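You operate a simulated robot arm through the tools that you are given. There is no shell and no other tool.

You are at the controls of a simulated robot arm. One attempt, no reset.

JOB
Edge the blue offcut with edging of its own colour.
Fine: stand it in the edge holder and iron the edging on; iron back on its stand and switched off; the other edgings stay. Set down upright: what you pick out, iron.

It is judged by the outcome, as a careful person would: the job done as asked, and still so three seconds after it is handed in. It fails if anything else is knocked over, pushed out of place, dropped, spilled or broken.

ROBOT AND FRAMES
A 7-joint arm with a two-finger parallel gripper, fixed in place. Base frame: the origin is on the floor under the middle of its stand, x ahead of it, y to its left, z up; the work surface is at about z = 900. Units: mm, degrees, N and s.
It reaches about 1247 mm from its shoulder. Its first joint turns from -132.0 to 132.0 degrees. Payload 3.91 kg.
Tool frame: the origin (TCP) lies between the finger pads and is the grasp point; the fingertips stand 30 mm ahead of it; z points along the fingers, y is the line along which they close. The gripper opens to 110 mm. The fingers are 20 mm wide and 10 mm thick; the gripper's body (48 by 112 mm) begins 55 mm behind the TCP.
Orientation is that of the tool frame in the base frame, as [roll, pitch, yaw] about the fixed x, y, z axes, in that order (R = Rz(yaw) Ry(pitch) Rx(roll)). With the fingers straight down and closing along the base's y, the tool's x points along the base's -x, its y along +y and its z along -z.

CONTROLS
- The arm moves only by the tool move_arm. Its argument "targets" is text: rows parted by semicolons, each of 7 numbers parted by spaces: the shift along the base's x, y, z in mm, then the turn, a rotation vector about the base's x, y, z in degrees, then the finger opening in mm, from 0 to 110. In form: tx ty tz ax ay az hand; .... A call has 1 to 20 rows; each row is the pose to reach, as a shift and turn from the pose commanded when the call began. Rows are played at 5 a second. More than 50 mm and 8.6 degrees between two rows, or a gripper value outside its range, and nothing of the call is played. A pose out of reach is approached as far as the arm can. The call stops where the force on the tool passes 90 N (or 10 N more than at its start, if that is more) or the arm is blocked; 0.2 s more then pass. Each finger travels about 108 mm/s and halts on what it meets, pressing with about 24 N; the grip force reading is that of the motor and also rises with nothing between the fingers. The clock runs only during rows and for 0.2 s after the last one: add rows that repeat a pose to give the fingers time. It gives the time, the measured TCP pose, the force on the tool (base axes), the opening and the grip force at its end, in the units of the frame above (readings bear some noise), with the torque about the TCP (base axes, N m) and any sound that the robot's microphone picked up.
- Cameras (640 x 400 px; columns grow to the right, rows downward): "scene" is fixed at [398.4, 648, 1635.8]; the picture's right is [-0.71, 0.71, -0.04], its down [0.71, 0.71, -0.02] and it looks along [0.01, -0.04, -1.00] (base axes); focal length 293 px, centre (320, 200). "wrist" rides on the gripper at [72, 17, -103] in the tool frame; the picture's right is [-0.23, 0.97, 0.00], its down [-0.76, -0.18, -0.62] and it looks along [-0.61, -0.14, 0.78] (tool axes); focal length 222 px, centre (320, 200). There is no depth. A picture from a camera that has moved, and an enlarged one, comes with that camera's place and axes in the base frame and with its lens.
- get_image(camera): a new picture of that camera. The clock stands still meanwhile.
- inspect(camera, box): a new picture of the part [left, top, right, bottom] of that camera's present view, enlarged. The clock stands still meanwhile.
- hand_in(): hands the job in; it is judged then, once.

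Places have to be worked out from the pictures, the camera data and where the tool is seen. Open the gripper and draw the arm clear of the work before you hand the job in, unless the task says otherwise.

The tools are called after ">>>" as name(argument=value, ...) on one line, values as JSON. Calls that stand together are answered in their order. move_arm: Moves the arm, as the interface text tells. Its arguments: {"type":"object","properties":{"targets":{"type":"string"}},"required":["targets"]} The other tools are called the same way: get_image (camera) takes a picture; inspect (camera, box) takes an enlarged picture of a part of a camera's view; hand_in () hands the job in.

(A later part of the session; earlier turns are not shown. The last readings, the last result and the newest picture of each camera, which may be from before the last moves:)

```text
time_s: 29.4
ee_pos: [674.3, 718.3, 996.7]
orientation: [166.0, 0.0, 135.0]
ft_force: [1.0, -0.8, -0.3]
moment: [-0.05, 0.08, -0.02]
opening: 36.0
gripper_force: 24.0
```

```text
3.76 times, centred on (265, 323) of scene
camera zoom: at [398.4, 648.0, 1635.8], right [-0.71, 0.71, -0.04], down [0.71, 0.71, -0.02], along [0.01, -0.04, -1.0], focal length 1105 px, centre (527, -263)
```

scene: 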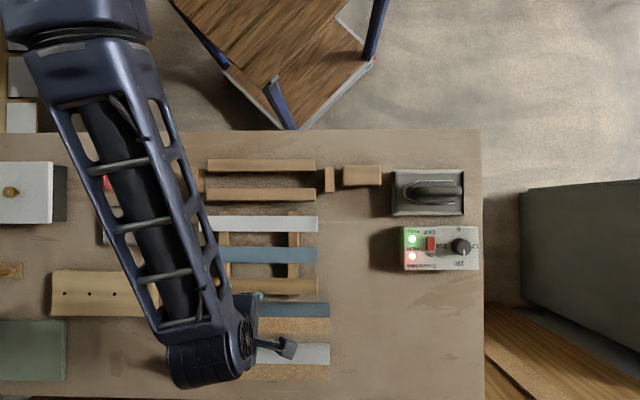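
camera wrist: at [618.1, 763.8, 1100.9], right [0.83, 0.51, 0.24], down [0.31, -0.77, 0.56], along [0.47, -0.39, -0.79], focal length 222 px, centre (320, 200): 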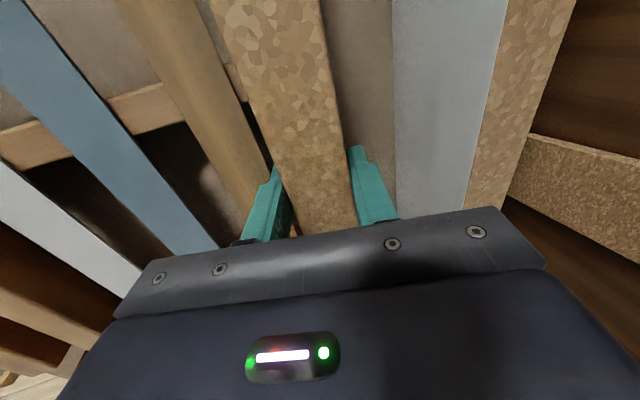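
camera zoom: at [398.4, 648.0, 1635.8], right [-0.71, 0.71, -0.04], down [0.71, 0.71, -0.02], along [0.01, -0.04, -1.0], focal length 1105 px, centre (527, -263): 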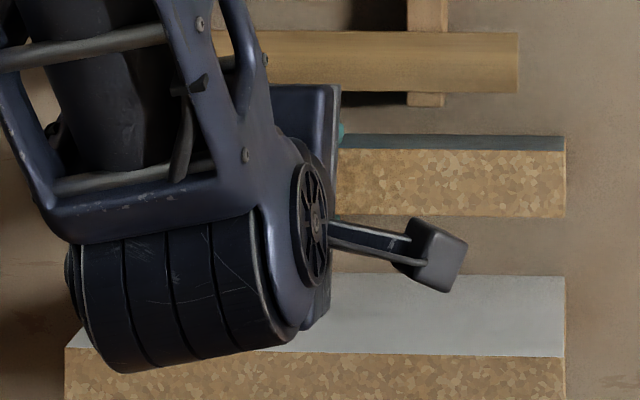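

The grip is flat at 36.0 mm opening and 24 N. I lift straight up slowly.

>>> move_arm(targets="0 0 6 0 0 0 20; 0 0 14 0 0 0 20; 0 0 24 0 0 0 20; 0 0 36 0 0 0 20; 0 0 50 0 0 0 20; 0 0 65 0 0 0 20; 0 0 75 0 0 0 20; 0 0 75 0 0 0 20")

>>> get_image(camera="wrist")

>>> get_image(camera="scene")

```text
time_s: 31.2
ee_pos: [674.1, 717.9, 1070.7]
orientation: [166.0, 0.1, 135.1]
ft_force: [-0.4, -0.5, -7.3]
moment: [-0.07, 0.09, -0.03]
opening: 35.9
gripper_force: 23.5
```

```text
taken
camera wrist: at [618.3, 763.5, 1176.3], right [0.83, 0.51, 0.24], down [0.31, -0.77, 0.56], along [0.47, -0.39, -0.79], focal length 222 px, centre (320, 200)
```

wrist: 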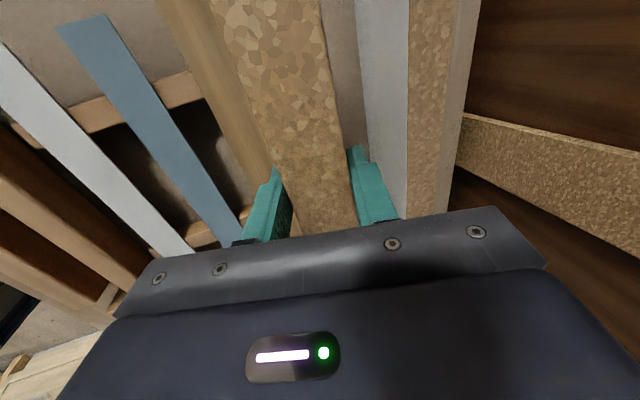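

```text
taken
```

scene: 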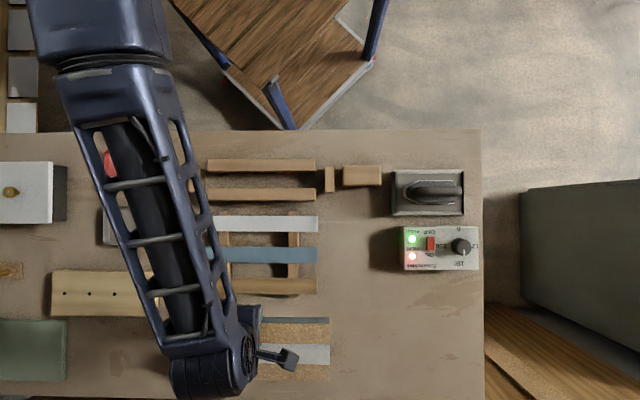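

The board is lifted and level (about 7.3 N, almost no twist). Next I carry it inward above the holder and bring the gripper back to vertical on the way.

>>> move_arm(targets="-10 -12 15 0 0 0 20; -30 -35 30 -1 1 0 20; -52 -60 45 -2 2 0 20; -75 -86 60 -3.2 3.2 0 20; -98 -112 65 -4.4 4.4 0 20; -121 -138 65 -5.6 5.6 0 20; -144 -165 65 -6.8 6.8 0 20; -166 -190 65 -8 8 0 20; -185 -212 65 -9 9 0 20; -200.1 -229.8 65 -9.9 9.9 0 20; -200.1 -229.8 65 -9.9 9.9 0 20; -200.1 -229.8 65 -9.9 9.9 0 20")

>>> get_image(camera="wrist")

>>> get_image(camera="scene")

```text
time_s: 33.8
ee_pos: [474.2, 488.9, 1136.1]
orientation: [-180.0, 0.1, 134.9]
ft_force: [-0.4, -0.6, -7.4]
moment: [0.0, -0.02, -0.01]
opening: 35.8
gripper_force: 24.4
```

```text
taken
camera wrist: at [436.0, 551.1, 1239.4], right [0.85, 0.53, 0.0], down [0.41, -0.66, 0.62], along [0.33, -0.53, -0.78], focal length 222 px, centre (320, 200)
```

wrist: 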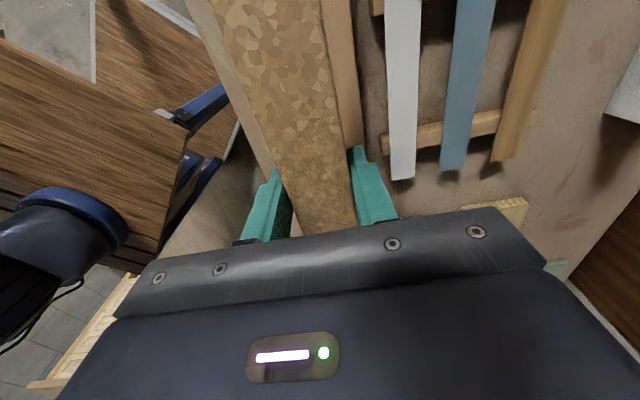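

```text
taken
```

scene: 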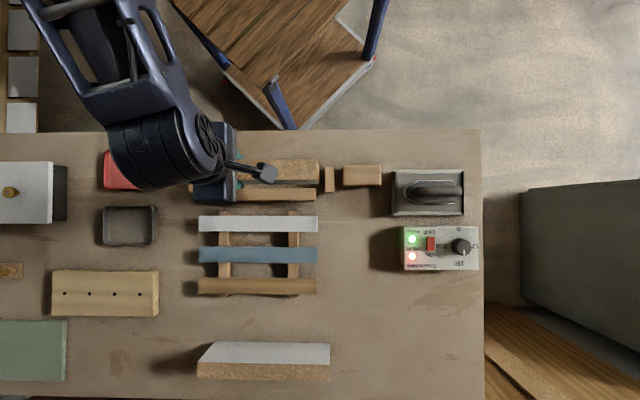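

The board hangs vertical over the holder at about p 10, q 681. I'll check it against the slot with an enlarged scene view before lowering.

>>> inspect(camera="scene", box=[230, 140, 350, 215])

>>> inspect(camera="wrist", box=[200, 0, 400, 125])

```text
5.33 times, centred on (290, 178) of scene
camera zoom: at [398.4, 648.0, 1635.8], right [-0.71, 0.71, -0.04], down [0.71, 0.71, -0.02], along [0.01, -0.04, -1.0], focal length 1565 px, centre (480, 320)
```

zoom: 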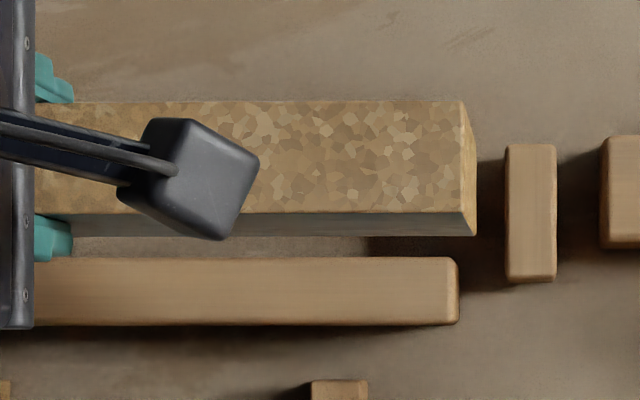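

```text
3.20 times, centred on (300, 62) of wrist
camera zoom: at [436.0, 551.1, 1239.4], right [0.85, 0.53, 0.0], down [0.41, -0.66, 0.62], along [0.33, -0.53, -0.78], focal length 711 px, centre (384, 640)
```

zoom: 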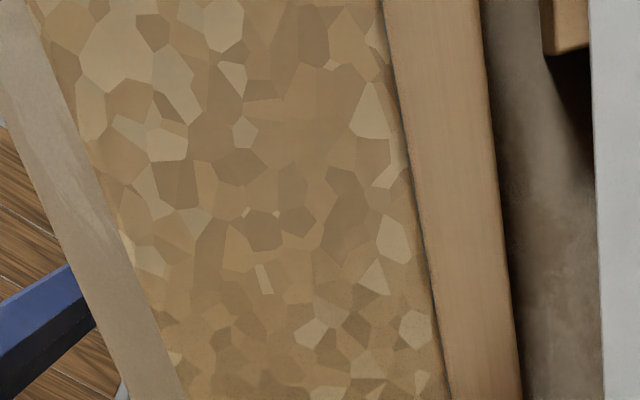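

Board and slot line up within about 1 mm, with about 8 mm spare at each end. I'll lower to just above the bars.

>>> move_arm(targets="0 0 -25 0 0 0 20; 0 0 -50 0 0 0 20; 0 0 -70 0 0 0 20; 0 0 -85 0 0 0 20; 0 0 -92 0 0 0 20; 0 0 -92 0 0 0 20")

>>> inspect(camera="scene", box=[230, 140, 350, 215])

>>> inspect(camera="wrist", box=[200, 0, 400, 125])

```text
time_s: 35.2
ee_pos: [473.3, 487.6, 1043.1]
orientation: [-180.0, 0.0, 134.9]
ft_force: [0.5, 0.3, -6.8]
moment: [0.02, 0.01, -0.01]
opening: 35.9
gripper_force: 23.6
```

```text
5.33 times, centred on (290, 178) of scene
camera zoom: at [398.4, 648.0, 1635.8], right [-0.71, 0.71, -0.04], down [0.71, 0.71, -0.02], along [0.01, -0.04, -1.0], focal length 1565 px, centre (480, 320)
```

zoom: 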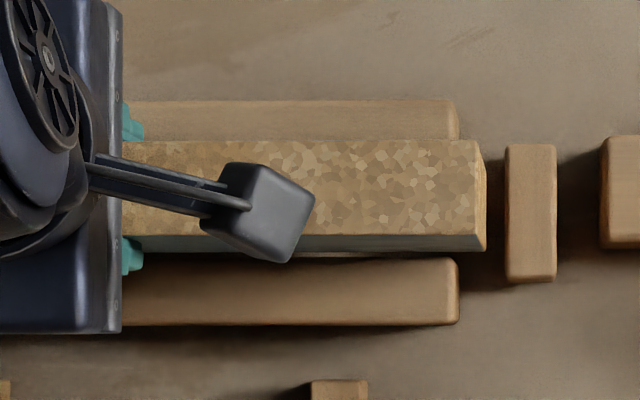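

```text
3.20 times, centred on (300, 62) of wrist
camera zoom: at [435.4, 551.7, 1147.7], right [0.85, 0.53, 0.0], down [0.41, -0.66, 0.62], along [0.33, -0.53, -0.78], focal length 711 px, centre (384, 640)
```

zoom: 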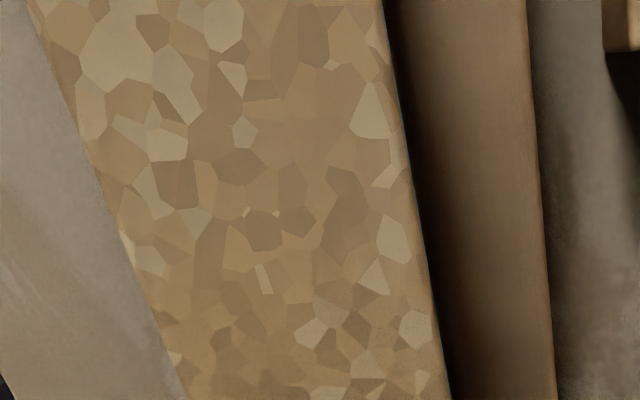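

The gap between the board's near face and bar B is about 2.7 mm, as expected. I lower into the slot in small steps and watch the force.

>>> move_arm(targets="0 0 -4 0 0 0 20; 0 0 -8 0 0 0 20; 0 0 -12 0 0 0 20; 0 0 -16 0 0 0 20; 0 0 -20 0 0 0 20; 0 0 -20 0 0 0 20")

>>> inspect(camera="scene", box=[230, 140, 350, 215])

```text
time_s: 36.6
ee_pos: [474.4, 488.2, 1024.3]
orientation: [180.0, -0.1, 135.0]
ft_force: [0.2, 0.0, -6.4]
moment: [0.02, -0.01, 0.03]
opening: 35.9
gripper_force: 24.1
```

```text
5.33 times, centred on (290, 178) of scene
camera zoom: at [398.4, 648.0, 1635.8], right [-0.71, 0.71, -0.04], down [0.71, 0.71, -0.02], along [0.01, -0.04, -1.0], focal length 1565 px, centre (480, 320)
```

zoom: 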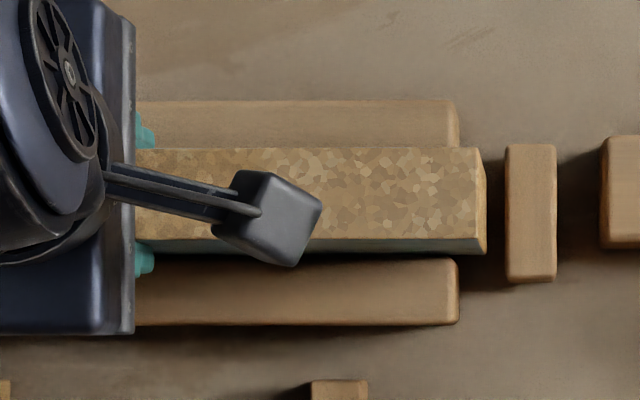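

The board's lower edge is in the slot with no contact force. I'll continue down towards the bench.

>>> move_arm(targets="0 0 -5 0 0 0 20; 0 0 -10 0 0 0 20; 0 0 -15 0 0 0 20; 0 0 -20 0 0 0 20; 0 0 -23 0 0 0 20; 0 0 -25 0 0 0 20; 0 0 -25 0 0 0 20")

```text
time_s: 38.2
ee_pos: [474.5, 487.9, 999.6]
orientation: [180.0, 0.0, 135.1]
ft_force: [0.5, -0.7, -7.3]
moment: [0.0, 0.0, 0.03]
opening: 36.3
gripper_force: 23.6
```

Still hanging free at TCP z 999.6, with about 7 N of weight showing. I lower further in 1.5 mm steps until the bench takes the weight.

>>> move_arm(targets="0 0 -1.5 0 0 0 20; 0 0 -3 0 0 0 20; 0 0 -4 0 0 0 20; 0 0 -4 0 0 0 20")

```text
time_s: 39.2
ee_pos: [474.7, 489.2, 996.1]
orientation: [179.9, 0.0, 135.0]
ft_force: [0.4, 0.6, -7.3]
moment: [0.0, -0.01, 0.02]
opening: 35.8
gripper_force: 24.4
```

>>> move_arm(targets="0 0 -1 0 0 0 20; 0 0 -2 0 0 0 20; 0 0 -3 0 0 0 20; 0 0 -3 0 0 0 20")

```text
time_s: 40.2
ee_pos: [473.0, 488.9, 993.5]
orientation: [179.9, 0.1, 135.0]
ft_force: [-1.8, -3.8, 20.7]
moment: [-0.44, 0.22, 0.06]
opening: 35.5
gripper_force: 24.2
```

The force jumped to +21 N at z ≈ 993, so the board is standing on the bench. I back off 1 mm and open gently.

>>> move_arm(targets="0 0 0.8 0 0 0 20; 0 0 0.8 0 0 0 20")

>>> inspect(camera="scene", box=[180, 140, 350, 246])

>>> inspect(camera="wrist", box=[200, 0, 440, 220])

```text
time_s: 40.8
ee_pos: [474.3, 488.3, 993.3]
orientation: [179.9, 0.0, 135.0]
ft_force: [0.1, -0.7, 17.1]
moment: [0.2, 0.36, -0.06]
opening: 35.9
gripper_force: 24.3
```

```text
3.76 times, centred on (265, 193) of scene
camera zoom: at [398.4, 648.0, 1635.8], right [-0.71, 0.71, -0.04], down [0.71, 0.71, -0.02], along [0.01, -0.04, -1.0], focal length 1105 px, centre (527, 226)
```

zoom: 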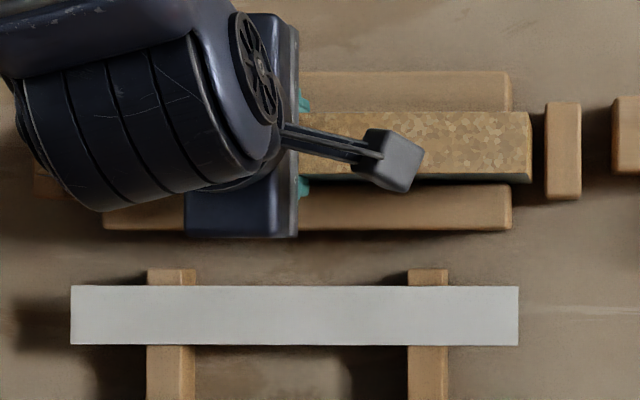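

```text
1.82 times, centred on (320, 110) of wrist
camera zoom: at [436.0, 551.6, 1097.7], right [0.85, 0.53, 0.0], down [0.41, -0.66, 0.62], along [0.33, -0.53, -0.78], focal length 404 px, centre (320, 364)
```

zoom: 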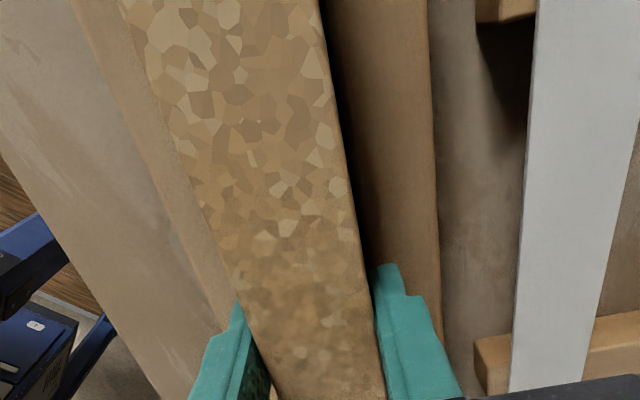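

The board is seated between the bars. I open the fingers to release it, then rise straight up.

>>> move_arm(targets="0 0 0 0 0 0 36; 0 0 0 0 0 0 40; 0 0 0 0 0 0 46; 0 0 0 0 0 0 52; 0 0 0 0 0 0 56; 0 0 0 0 0 0 56")

>>> inspect(camera="wrist", box=[200, 0, 440, 220])

```text
time_s: 42.2
ee_pos: [474.8, 489.2, 992.7]
orientation: [-180.0, 0.1, 135.0]
ft_force: [0.4, 0.2, 0.1]
moment: [0.0, 0.02, -0.02]
opening: 55.8
gripper_force: 0.0
```

```text
1.82 times, centred on (320, 110) of wrist
camera zoom: at [436.0, 551.7, 1097.2], right [0.85, 0.53, 0.0], down [0.41, -0.66, 0.62], along [0.33, -0.53, -0.78], focal length 404 px, centre (320, 364)
```

zoom: 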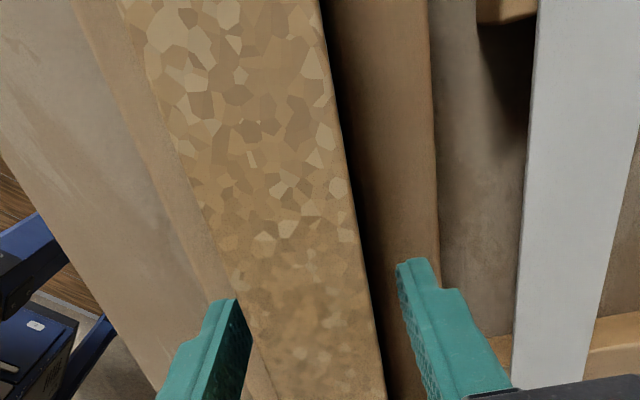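

The board stands released in the holder. I rise clear and move over the blue edging on the rack.

>>> move_arm(targets="0 0 20 0 0 0 56; 0 0 50 0 0 0 56; 0 0 90 0 0 0 56; 0 0 110 0 0 0 56; 30 27 110 0 0 0 56; 60 54 110 0 0 0 56; 90 80 110 0 0 0 56; 115 103 100 0 0 0 56; 133.3 119.1 90 0 0 0 56; 133.3 119.1 70 0 0 0 56; 133.3 119.1 70 0 0 0 56")

>>> get_image(camera="wrist")

>>> inspect(camera="scene", box=[180, 140, 350, 246])

>>> inspect(camera="wrist", box=[220, 0, 440, 220])

```text
time_s: 44.6
ee_pos: [606.9, 607.5, 1063.2]
orientation: [-179.9, -0.1, 135.0]
ft_force: [-0.2, -0.1, -0.1]
moment: [-0.02, 0.01, 0.03]
opening: 56.1
gripper_force: 0.1
```

```text
taken
camera wrist: at [569.5, 670.3, 1166.7], right [0.85, 0.53, 0.0], down [0.41, -0.66, 0.62], along [0.33, -0.53, -0.78], focal length 222 px, centre (320, 200)
```

wrist: 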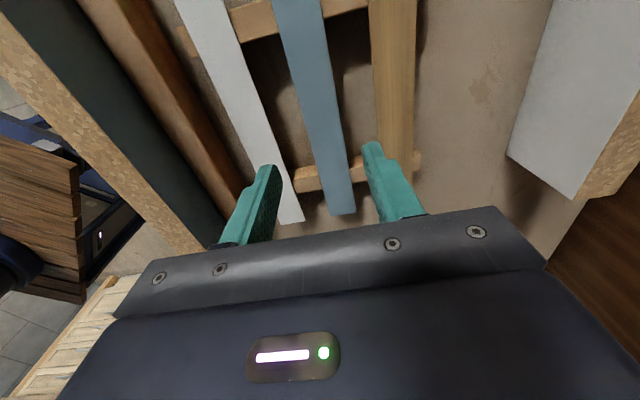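

```text
3.76 times, centred on (265, 193) of scene
camera zoom: at [398.4, 648.0, 1635.8], right [-0.71, 0.71, -0.04], down [0.71, 0.71, -0.02], along [0.01, -0.04, -1.0], focal length 1105 px, centre (527, 226)
```

zoom: 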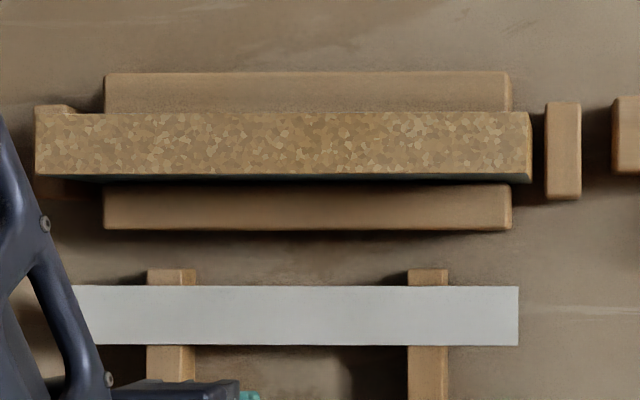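

```text
1.82 times, centred on (330, 110) of wrist
camera zoom: at [569.5, 670.3, 1166.7], right [0.85, 0.53, 0.0], down [0.41, -0.66, 0.62], along [0.33, -0.53, -0.78], focal length 404 px, centre (302, 364)
```

zoom: 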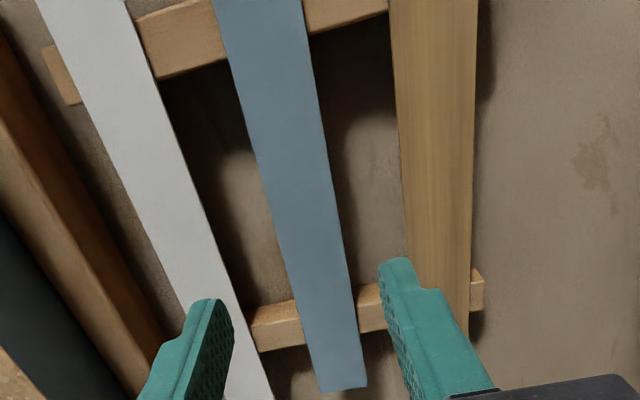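

The board stands square in the holder. The edging is centred near q 860 and lies straight below the gripper, so I descend until the fingertips are about 10 mm below it.

>>> move_arm(targets="0.5 0.5 -25 0 0 0 56; 0.7 0.7 -50 0 0 0 56; 0.7 0.7 -75 0 0 0 56; 0.7 0.7 -95 0 0 0 56; 0.7 0.7 -105 0 0 0 56; 0.7 0.7 -113 0 0 0 56; 0.7 0.7 -113 0 0 0 56")

>>> get_image(camera="wrist")

>>> inspect(camera="wrist", box=[220, 100, 440, 240])

```text
time_s: 46.2
ee_pos: [608.1, 609.0, 948.9]
orientation: [180.0, 0.0, 135.0]
ft_force: [0.4, 0.2, 0.3]
moment: [-0.02, 0.01, 0.0]
opening: 56.0
gripper_force: 0.0
```

```text
taken
camera wrist: at [569.7, 671.5, 1054.0], right [0.85, 0.53, 0.0], down [0.41, -0.66, 0.62], along [0.33, -0.53, -0.78], focal length 222 px, centre (320, 200)
```

wrist: 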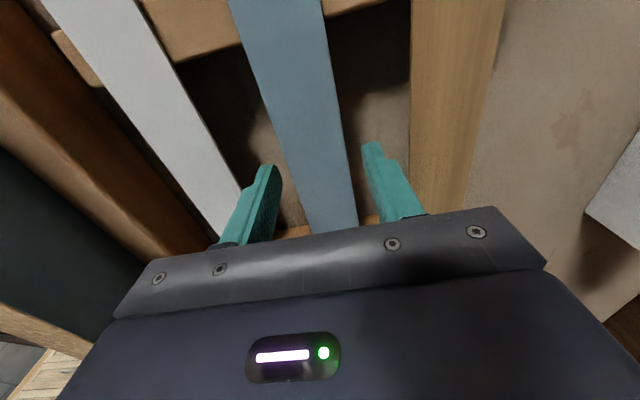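

```text
2.86 times, centred on (330, 170) of wrist
camera zoom: at [569.7, 671.5, 1054.0], right [0.85, 0.53, 0.0], down [0.41, -0.66, 0.62], along [0.33, -0.53, -0.78], focal length 635 px, centre (291, 286)
```

zoom: 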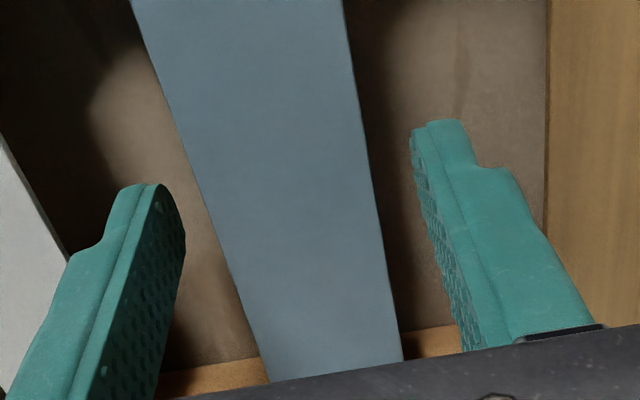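

The edging lies between the pads. I close slowly on its edges.

>>> move_arm(targets="0 0 0 0 0 0 52; 0 0 0 0 0 0 48; 0 0 0 0 0 0 45; 0 0 0 0 0 0 42; 0 0 0 0 0 0 40; 0 0 0 0 0 0 38; 0 0 0 0 0 0 36; 0 0 0 0 0 0 34; 0 0 0 0 0 0 32; 0 0 0 0 0 0 32")

>>> inspect(camera="wrist", box=[220, 100, 440, 240])

```text
time_s: 48.4
ee_pos: [607.6, 607.2, 950.9]
orientation: [-180.0, 0.0, 134.9]
ft_force: [-0.9, 0.4, -0.1]
moment: [0.01, -0.04, -0.02]
opening: 36.4
gripper_force: 23.9
```

```text
2.86 times, centred on (330, 170) of wrist
camera zoom: at [569.7, 671.5, 1054.2], right [0.85, 0.53, 0.0], down [0.41, -0.66, 0.62], along [0.33, -0.53, -0.78], focal length 635 px, centre (291, 286)
```

zoom: 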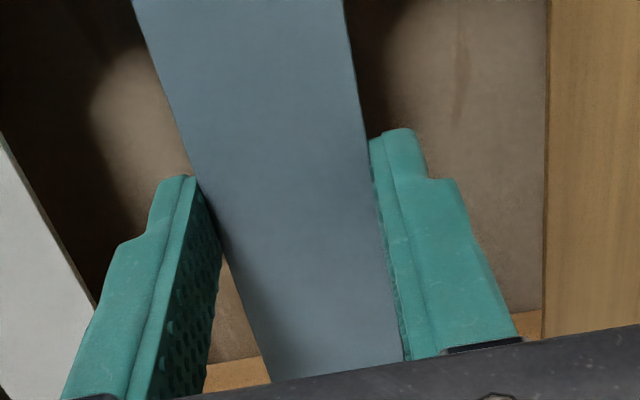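

The grip reads 36.4 mm, so the edging is about as wide as the board and deep fingers would foul the board. I'll regrasp it nearer the fingertips: open slightly, rise 8.5 mm and close again.

>>> move_arm(targets="0 0 0 0 0 0 38; 0 0 0 0 0 0 42; 0 0 3 0 0 0 44; 0 0 6 0 0 0 44; 0 0 8.5 0 0 0 44; 0 0 8.5 0 0 0 42; 0 0 8.5 0 0 0 40; 0 0 8.5 0 0 0 38; 0 0 8.5 0 0 0 36; 0 0 8.5 0 0 0 34; 0 0 8.5 0 0 0 32; 0 0 8.5 0 0 0 32")

>>> inspect(camera="wrist", box=[220, 100, 440, 240])

```text
time_s: 51.0
ee_pos: [608.1, 607.4, 959.1]
orientation: [179.9, 0.0, 135.0]
ft_force: [-0.1, -0.3, 1.3]
moment: [0.03, 0.0, 0.01]
opening: 36.5
gripper_force: 23.9
```

```text
2.86 times, centred on (330, 170) of wrist
camera zoom: at [569.6, 671.3, 1062.8], right [0.85, 0.53, 0.0], down [0.41, -0.66, 0.62], along [0.33, -0.53, -0.78], focal length 635 px, centre (291, 286)
```

zoom: 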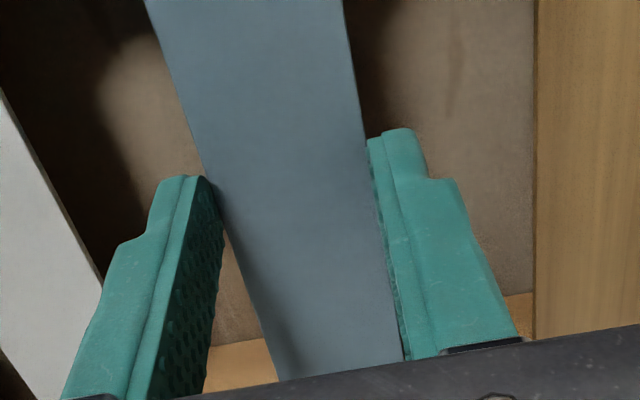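

It's still held at 36.5 mm. I lift it gently and check that it comes up level.

>>> move_arm(targets="0 0 2 0 0 0 32; 0 0 6 0 0 0 32; 0 0 12 0 0 0 32; 0 0 20 0 0 0 32; 0 0 35 0 0 0 32; 0 0 50 0 0 0 32; 0 0 50 0 0 0 32")

>>> get_image(camera="scene")

>>> get_image(camera="wrist")

```text
time_s: 52.6
ee_pos: [607.1, 608.1, 1008.8]
orientation: [-180.0, 0.0, 135.0]
ft_force: [0.0, 0.0, 0.3]
moment: [0.02, 0.01, -0.03]
opening: 36.7
gripper_force: 24.5
```

```text
taken
```

scene: 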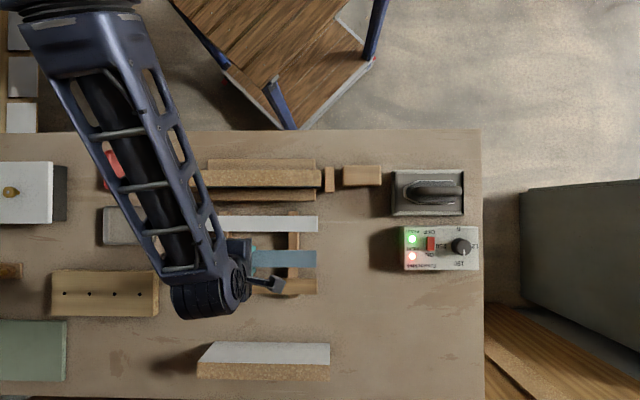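

```text
taken
camera wrist: at [569.9, 671.5, 1112.7], right [0.85, 0.53, 0.0], down [0.41, -0.66, 0.62], along [0.33, -0.53, -0.78], focal length 222 px, centre (320, 200)
```

wrist: 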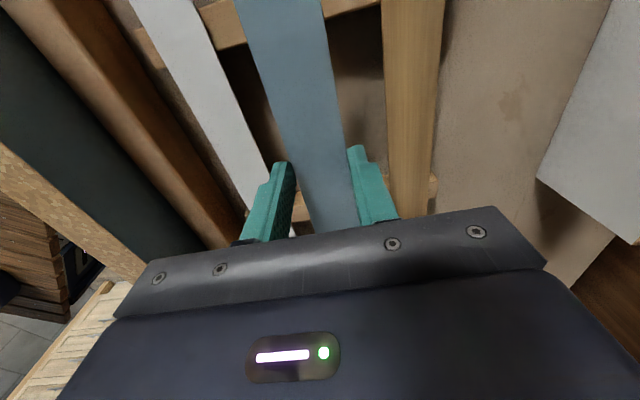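

The edging is lifted level. I carry it up and across to hover over the board in the holder.

>>> move_arm(targets="0 0 30 0 0 0 32; 0 0 60 0 0 0 32; -25 -22 62 0 0 0 32; -55 -49 62 0 0 0 32; -85 -76 62 0 0 0 32; -112 -100 62 0 0 0 32; -134 -119.8 60 0 0 0 32; -134 -119.8 45 0 0 0 32; -134 -119.8 45 0 0 0 32")

>>> inspect(camera="scene", box=[230, 140, 350, 215])

>>> get_image(camera="wrist")

```text
time_s: 54.6
ee_pos: [474.1, 487.8, 1053.5]
orientation: [179.9, 0.0, 135.0]
ft_force: [-0.5, 0.6, -0.1]
moment: [0.01, 0.02, -0.01]
opening: 36.5
gripper_force: 23.9
```

```text
5.33 times, centred on (290, 178) of scene
camera zoom: at [398.4, 648.0, 1635.8], right [-0.71, 0.71, -0.04], down [0.71, 0.71, -0.02], along [0.01, -0.04, -1.0], focal length 1565 px, centre (480, 320)
```

zoom: 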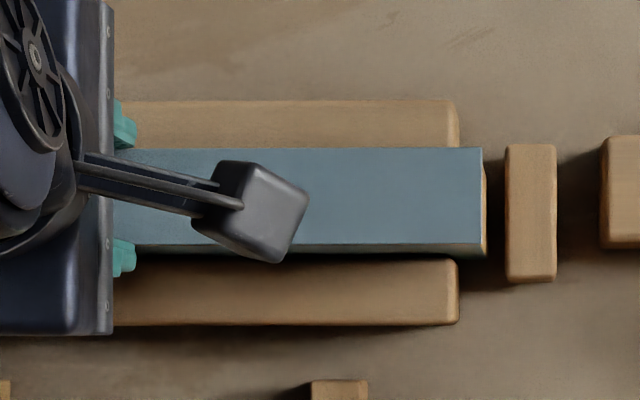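

```text
taken
camera wrist: at [436.1, 551.9, 1157.7], right [0.85, 0.53, 0.0], down [0.41, -0.66, 0.62], along [0.33, -0.53, -0.78], focal length 222 px, centre (320, 200)
```

wrist: 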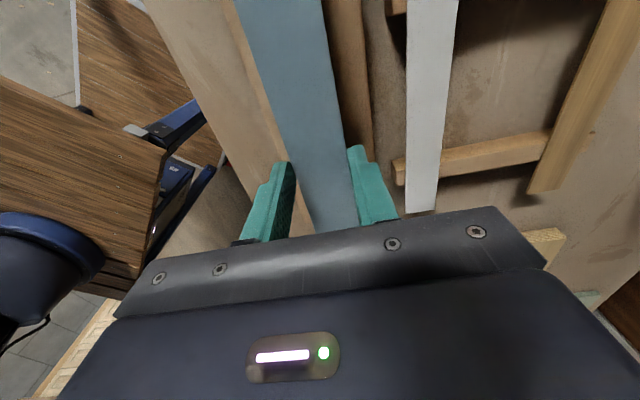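

Edging and board ends match within about 0.5 mm, and both are centred across. I lower in small steps, watching for first contact.

>>> move_arm(targets="0 0 -8 0 0 0 32; 0 0 -14 0 0 0 32; 0 0 -19 0 0 0 32; 0 0 -22 0 0 0 32; 0 0 -22 0 0 0 32")

>>> inspect(camera="scene", box=[280, 150, 340, 190])

>>> inspect(camera="wrist", box=[220, 0, 440, 140])

```text
time_s: 55.8
ee_pos: [474.1, 487.8, 1031.8]
orientation: [-180.0, 0.0, 135.0]
ft_force: [-0.2, 0.1, 0.5]
moment: [0.0, 0.01, -0.02]
opening: 36.4
gripper_force: 24.0
```

```text
10.00 times, centred on (310, 170) of scene
camera zoom: at [398.4, 648.0, 1635.8], right [-0.71, 0.71, -0.04], down [0.71, 0.71, -0.02], along [0.01, -0.04, -1.0], focal length 2934 px, centre (420, 500)
```

zoom: 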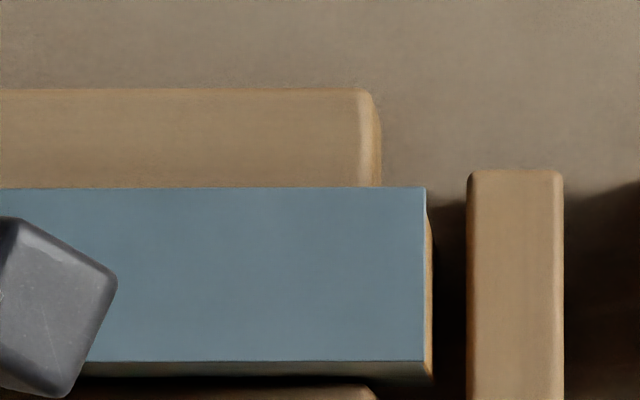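

```text
2.86 times, centred on (330, 70) of wrist
camera zoom: at [436.0, 551.3, 1135.4], right [0.85, 0.53, 0.0], down [0.41, -0.66, 0.62], along [0.33, -0.53, -0.78], focal length 635 px, centre (291, 571)
```

zoom: 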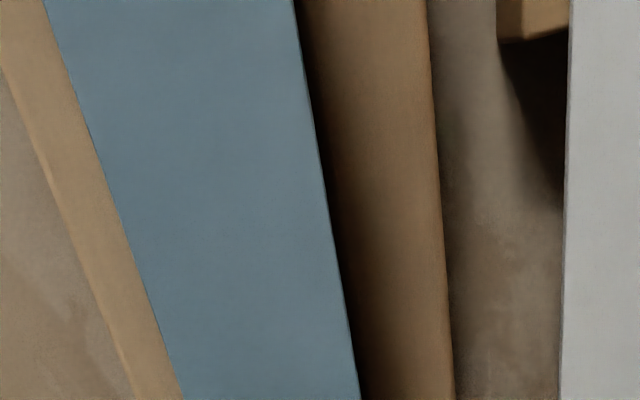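

Alignment is still good and there's no contact at z 1032. I continue in 1 mm steps.

>>> move_arm(targets="0 0 -1 0 0 0 32; 0 0 -2 0 0 0 32; 0 0 -2 0 0 0 32")

```text
time_s: 56.6
ee_pos: [474.4, 487.3, 1030.5]
orientation: [179.8, 0.0, 135.1]
ft_force: [-0.6, -1.1, 14.3]
moment: [-0.06, 0.01, 0.02]
opening: 36.6
gripper_force: 23.9
```

First contact is at z ≈ 1030 (14 N), so the fingertips are at the board's top edge with the edging just on or above it. I ease up 0.6 mm and open gently to let it settle.

>>> move_arm(targets="0 0 0.6 0 0 0 32; 0 0 0.6 0 0 0 35; 0 0 0.6 0 0 0 37; 0 0 0.6 0 0 0 39; 0 0 0.6 0 0 0 42; 0 0 0.6 0 0 0 46; 0 0 0.6 0 0 0 46")

>>> inspect(camera="scene", box=[280, 150, 340, 190])

>>> inspect(camera="wrist", box=[220, 0, 440, 220])

```text
time_s: 58.2
ee_pos: [474.6, 487.7, 1029.5]
orientation: [-180.0, 0.0, 135.0]
ft_force: [-0.1, 0.0, -0.4]
moment: [0.02, 0.0, 0.03]
opening: 46.0
gripper_force: 0.0
```

```text
10.00 times, centred on (310, 170) of scene
camera zoom: at [398.4, 648.0, 1635.8], right [-0.71, 0.71, -0.04], down [0.71, 0.71, -0.02], along [0.01, -0.04, -1.0], focal length 2934 px, centre (420, 500)
```

zoom: 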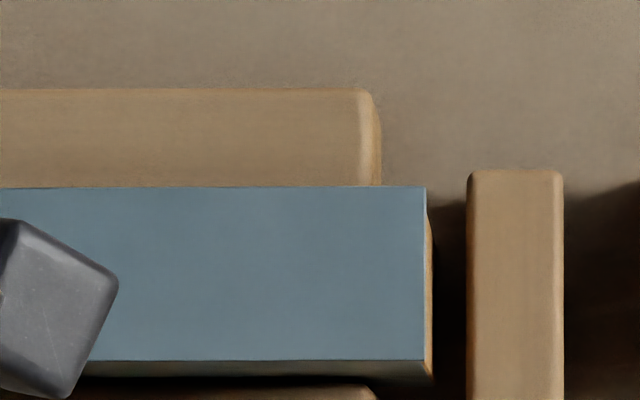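

```text
1.82 times, centred on (330, 110) of wrist
camera zoom: at [436.2, 551.4, 1134.2], right [0.85, 0.53, 0.0], down [0.41, -0.66, 0.62], along [0.33, -0.53, -0.78], focal length 404 px, centre (302, 364)
```

zoom: 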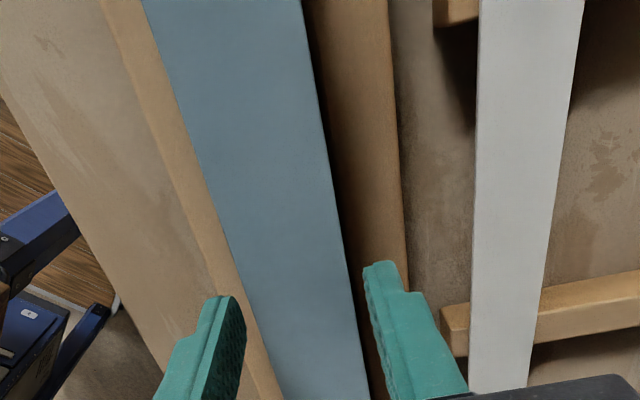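

The edging is resting on the board. To square it flush, I lower the open fingers 11 mm and gently squeeze board and edging together.

>>> move_arm(targets="0 0 -4 0 0 0 46; 0 0 -8 0 0 0 46; 0 0 -11 0 0 0 46; 0 0 -11 0 0 0 43; 0 0 -11 0 0 0 41; 0 0 -11 0 0 0 39; 0 0 -11 0 0 0 37.5; 0 0 -11 0 0 0 36.5; 0 0 -11 0 0 0 35.5; 0 0 -11 0 0 0 35.5")

>>> inspect(camera="wrist", box=[220, 0, 440, 220])

```text
time_s: 60.4
ee_pos: [474.1, 487.3, 1018.9]
orientation: [-180.0, 0.1, 135.0]
ft_force: [0.1, 0.2, 0.2]
moment: [0.01, 0.03, 0.02]
opening: 36.5
gripper_force: 23.7
```

```text
1.82 times, centred on (330, 110) of wrist
camera zoom: at [436.2, 551.3, 1123.2], right [0.85, 0.53, 0.0], down [0.41, -0.66, 0.62], along [0.33, -0.53, -0.78], focal length 404 px, centre (302, 364)
```

zoom: 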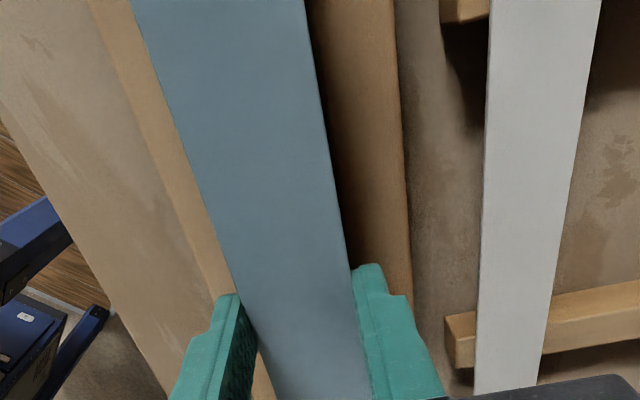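

Squeezed flush at 36.5 mm. I open slowly, rise clear, and head for the iron.

>>> move_arm(targets="0 0 0 0 0 0 37; 0 0 0 0 0 0 39; 0 0 0 0 0 0 42; 0 0 0 0 0 0 46; 0 0 0 0 0 0 50; 0 0 10 0 0 0 50; 0 0 25 0 0 0 50; 0 0 50 0 0 0 50; 0 0 85 0 0 0 50; 0 0 120 0 0 0 60; 0 0 120 0 0 0 60")

>>> inspect(camera="scene", box=[180, 140, 350, 246])

>>> inspect(camera="wrist", box=[200, 0, 440, 220])

```text
time_s: 62.8
ee_pos: [474.8, 488.2, 1141.6]
orientation: [180.0, -0.1, 135.0]
ft_force: [0.1, 0.5, 0.5]
moment: [0.0, -0.01, -0.01]
opening: 59.7
gripper_force: 0.0
```

```text
3.76 times, centred on (265, 193) of scene
camera zoom: at [398.4, 648.0, 1635.8], right [-0.71, 0.71, -0.04], down [0.71, 0.71, -0.02], along [0.01, -0.04, -1.0], focal length 1105 px, centre (527, 226)
```

zoom: 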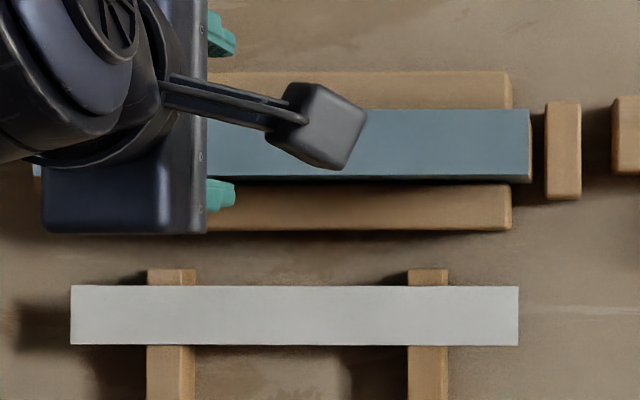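

```text
1.82 times, centred on (320, 110) of wrist
camera zoom: at [436.7, 550.9, 1244.3], right [0.85, 0.53, 0.0], down [0.41, -0.66, 0.62], along [0.33, -0.53, -0.78], focal length 404 px, centre (320, 364)
```

zoom: 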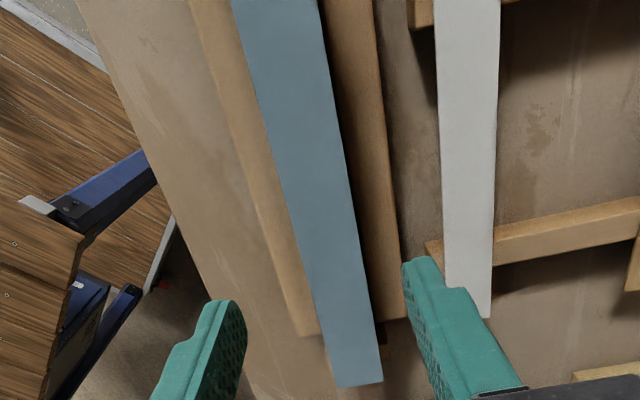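

The edging lies square on the board. Now I travel over to the iron to measure its handle from above.

>>> move_arm(targets="-32 33.5 10 0 0 0 80; -64 67 20 0 0 0 80; -96 100.5 20 0 0 0 80; -128 134 20 0 0 0 80; -160 168 20 0 0 0 80; -192 201 10 0 0 0 80; -224 235 0 0 0 0 80; -255.6 268.4 0 0 0 0 80; -255.6 268.4 0 0 0 0 80")

>>> get_image(camera="wrist")

>>> inspect(camera="wrist", box=[230, 40, 430, 220])

```text
time_s: 64.8
ee_pos: [218.5, 757.4, 1139.2]
orientation: [-180.0, -0.1, 135.1]
ft_force: [0.2, -0.7, 0.8]
moment: [0.02, 0.02, -0.01]
opening: 80.2
gripper_force: 0.1
```

```text
taken
camera wrist: at [180.0, 820.2, 1241.9], right [0.85, 0.53, 0.0], down [0.41, -0.66, 0.62], along [0.33, -0.53, -0.78], focal length 222 px, centre (320, 200)
```

wrist: 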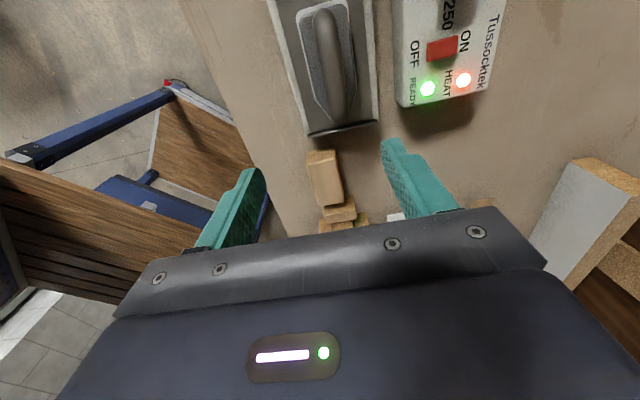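

```text
2.22 times, centred on (330, 130) of wrist
camera zoom: at [180.0, 820.2, 1241.9], right [0.85, 0.53, 0.0], down [0.41, -0.66, 0.62], along [0.33, -0.53, -0.78], focal length 494 px, centre (298, 356)
```

zoom: 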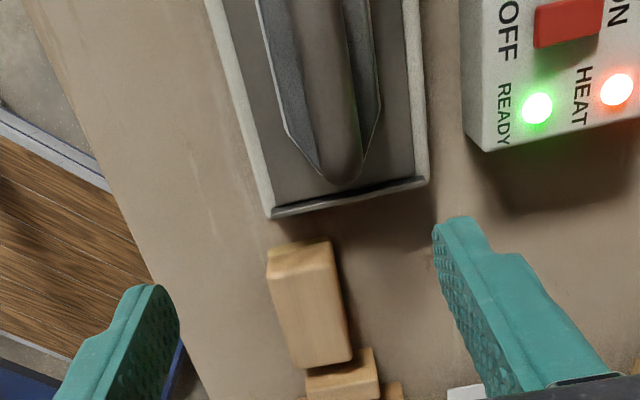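

I'll enlarge the iron and the control box from here.

>>> inspect(camera="wrist", box=[265, 0, 395, 140])

>>> inspect(camera="wrist", box=[385, 0, 515, 120])

>>> inspect(camera="scene", box=[380, 160, 490, 280])

```text
2.86 times, centred on (330, 70) of wrist
camera zoom: at [180.0, 820.2, 1241.9], right [0.85, 0.53, 0.0], down [0.41, -0.66, 0.62], along [0.33, -0.53, -0.78], focal length 635 px, centre (291, 571)
```

zoom: 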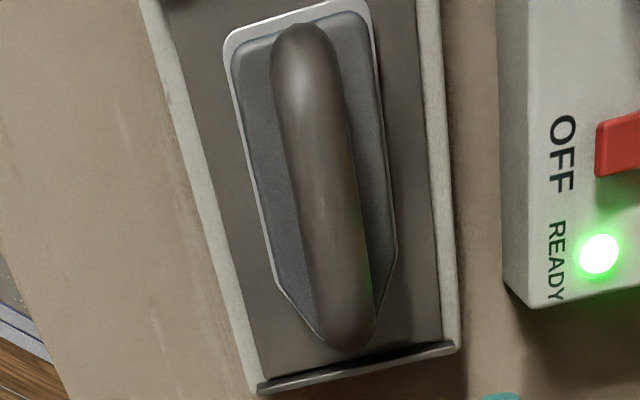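

```text
3.33 times, centred on (450, 60) of wrist
camera zoom: at [180.0, 820.2, 1241.9], right [0.85, 0.53, 0.0], down [0.41, -0.66, 0.62], along [0.33, -0.53, -0.78], focal length 740 px, centre (-113, 667)
```

zoom: 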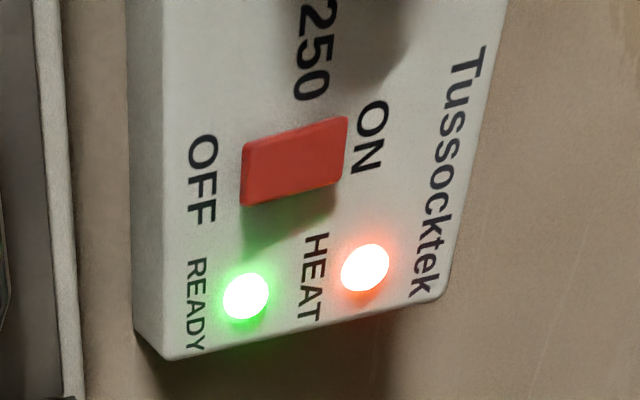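

```text
3.33 times, centred on (435, 220) of scene
camera zoom: at [398.4, 648.0, 1635.8], right [-0.71, 0.71, -0.04], down [0.71, 0.71, -0.02], along [0.01, -0.04, -1.0], focal length 978 px, centre (-63, 133)
```

zoom: 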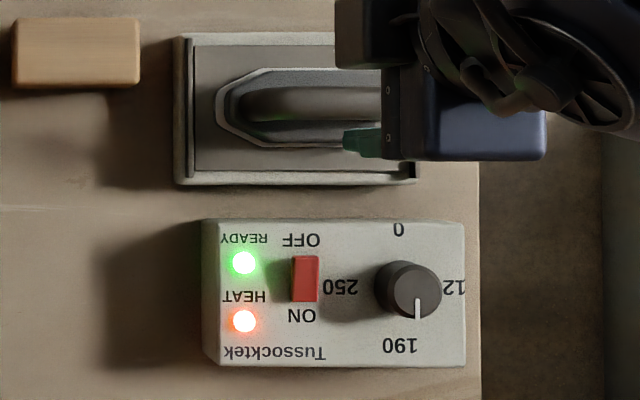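

The switch is a rocker with its OFF side raised. The iron lies level in its stand, sole from p 347 to 465 and centred at q ≈ 710, with the handle along p about 24 mm thick. I move down above the handle to judge its height.

>>> move_arm(targets="-2 15 -20 0 0 0 70; -4.2 31.2 -45 0 0 0 70; -4.2 31.2 -70 0 0 0 70; -4.2 31.2 -90 0 0 0 70; -4.2 31.2 -90 0 0 0 70")

>>> get_image(camera="wrist")

>>> inspect(camera="wrist", box=[220, 0, 440, 230])

```text
time_s: 66.0
ee_pos: [215.5, 787.4, 1048.9]
orientation: [-180.0, 0.1, 135.0]
ft_force: [-0.1, -0.2, -0.9]
moment: [0.04, -0.03, -0.02]
opening: 70.0
gripper_force: 0.0
```

```text
taken
camera wrist: at [176.1, 851.4, 1152.9], right [0.85, 0.53, 0.0], down [0.41, -0.66, 0.62], along [0.33, -0.53, -0.78], focal length 222 px, centre (320, 200)
```

wrist: 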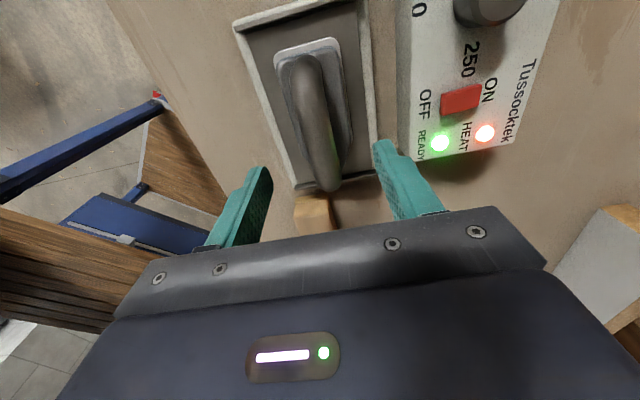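

```text
1.74 times, centred on (330, 115) of wrist
camera zoom: at [176.1, 851.4, 1152.9], right [0.85, 0.53, 0.0], down [0.41, -0.66, 0.62], along [0.33, -0.53, -0.78], focal length 386 px, centre (303, 348)
```

zoom: 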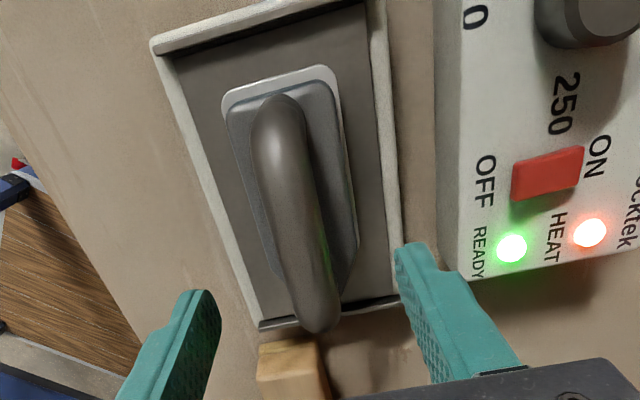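

I'll enlarge the handle more to fix its height.

>>> inspect(camera="wrist", box=[265, 30, 365, 200])

>>> inspect(camera="wrist", box=[280, 60, 360, 110])

>>> inspect(camera="wrist", box=[200, 150, 440, 250])

```text
2.35 times, centred on (315, 115) of wrist
camera zoom: at [176.1, 851.4, 1152.9], right [0.85, 0.53, 0.0], down [0.41, -0.66, 0.62], along [0.33, -0.53, -0.78], focal length 523 px, centre (332, 400)
```

zoom: 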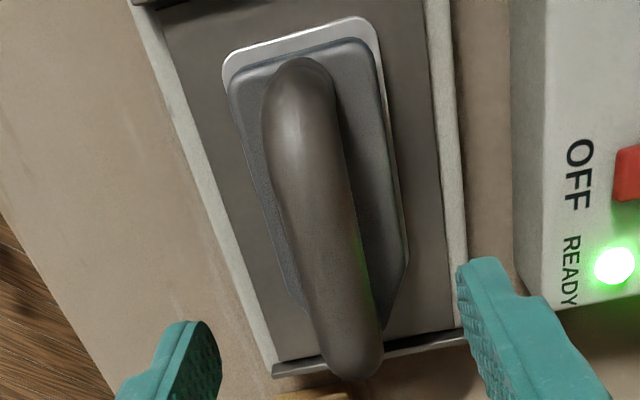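

```text
8.00 times, centred on (320, 85) of wrist
camera zoom: at [176.1, 851.4, 1152.9], right [0.85, 0.53, 0.0], down [0.41, -0.66, 0.62], along [0.33, -0.53, -0.78], focal length 1777 px, centre (320, 1120)
```

zoom: 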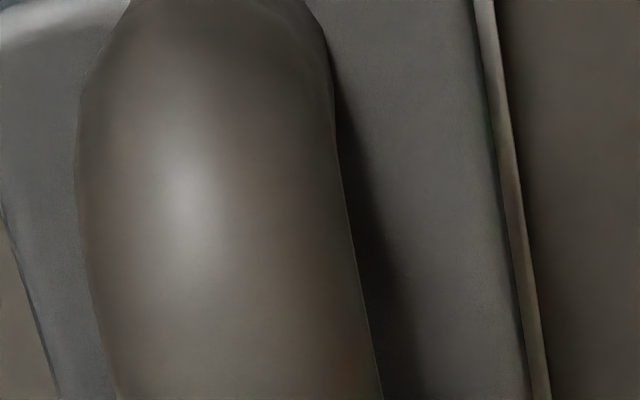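

```text
2.67 times, centred on (320, 200) of wrist
camera zoom: at [176.1, 851.4, 1152.9], right [0.85, 0.53, 0.0], down [0.41, -0.66, 0.62], along [0.33, -0.53, -0.78], focal length 592 px, centre (320, 200)
```

zoom: 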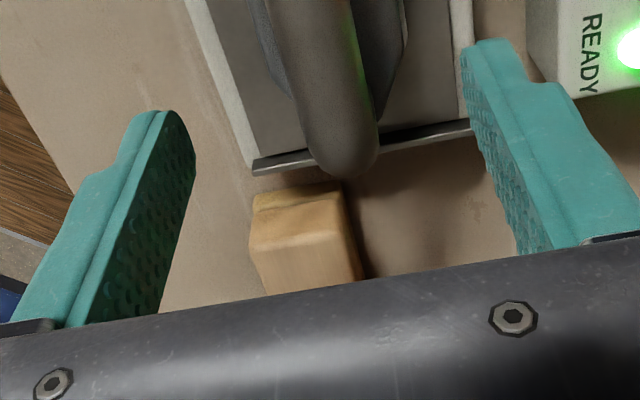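

Estimate: handle axis around z 975 and about 12 mm in radius. I close to 46 mm and descend around it to z ≈ 1000.

>>> move_arm(targets="0 0 0 0 0 0 60; 0 0 -8 0 0 0 50; 0 0 -18 0 0 0 46; 0 0 -28 0 0 0 46; 0 0 -38 0 0 0 46; 0 0 -48 0 0 0 46; 0 0 -48 0 0 0 46")

>>> get_image(camera="wrist")

>>> inspect(camera="wrist", box=[220, 80, 440, 250])

```text
time_s: 67.6
ee_pos: [216.1, 787.1, 1001.4]
orientation: [-179.9, 0.1, 135.0]
ft_force: [-0.3, 0.4, 0.1]
moment: [0.0, 0.02, -0.01]
opening: 46.2
gripper_force: 0.1
```

```text
taken
camera wrist: at [176.3, 851.0, 1105.3], right [0.85, 0.53, 0.0], down [0.41, -0.66, 0.62], along [0.33, -0.53, -0.78], focal length 222 px, centre (320, 200)
```

wrist: 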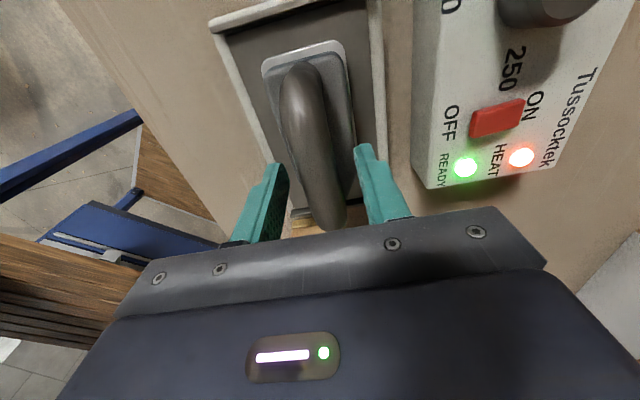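

```text
2.35 times, centred on (330, 165) of wrist
camera zoom: at [176.3, 851.0, 1105.3], right [0.85, 0.53, 0.0], down [0.41, -0.66, 0.62], along [0.33, -0.53, -0.78], focal length 523 px, centre (296, 282)
```

zoom: 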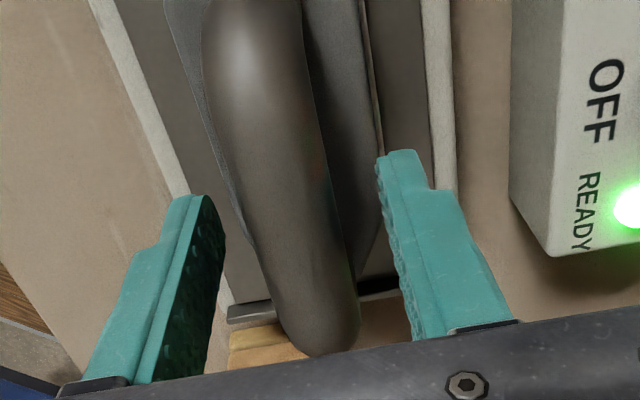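

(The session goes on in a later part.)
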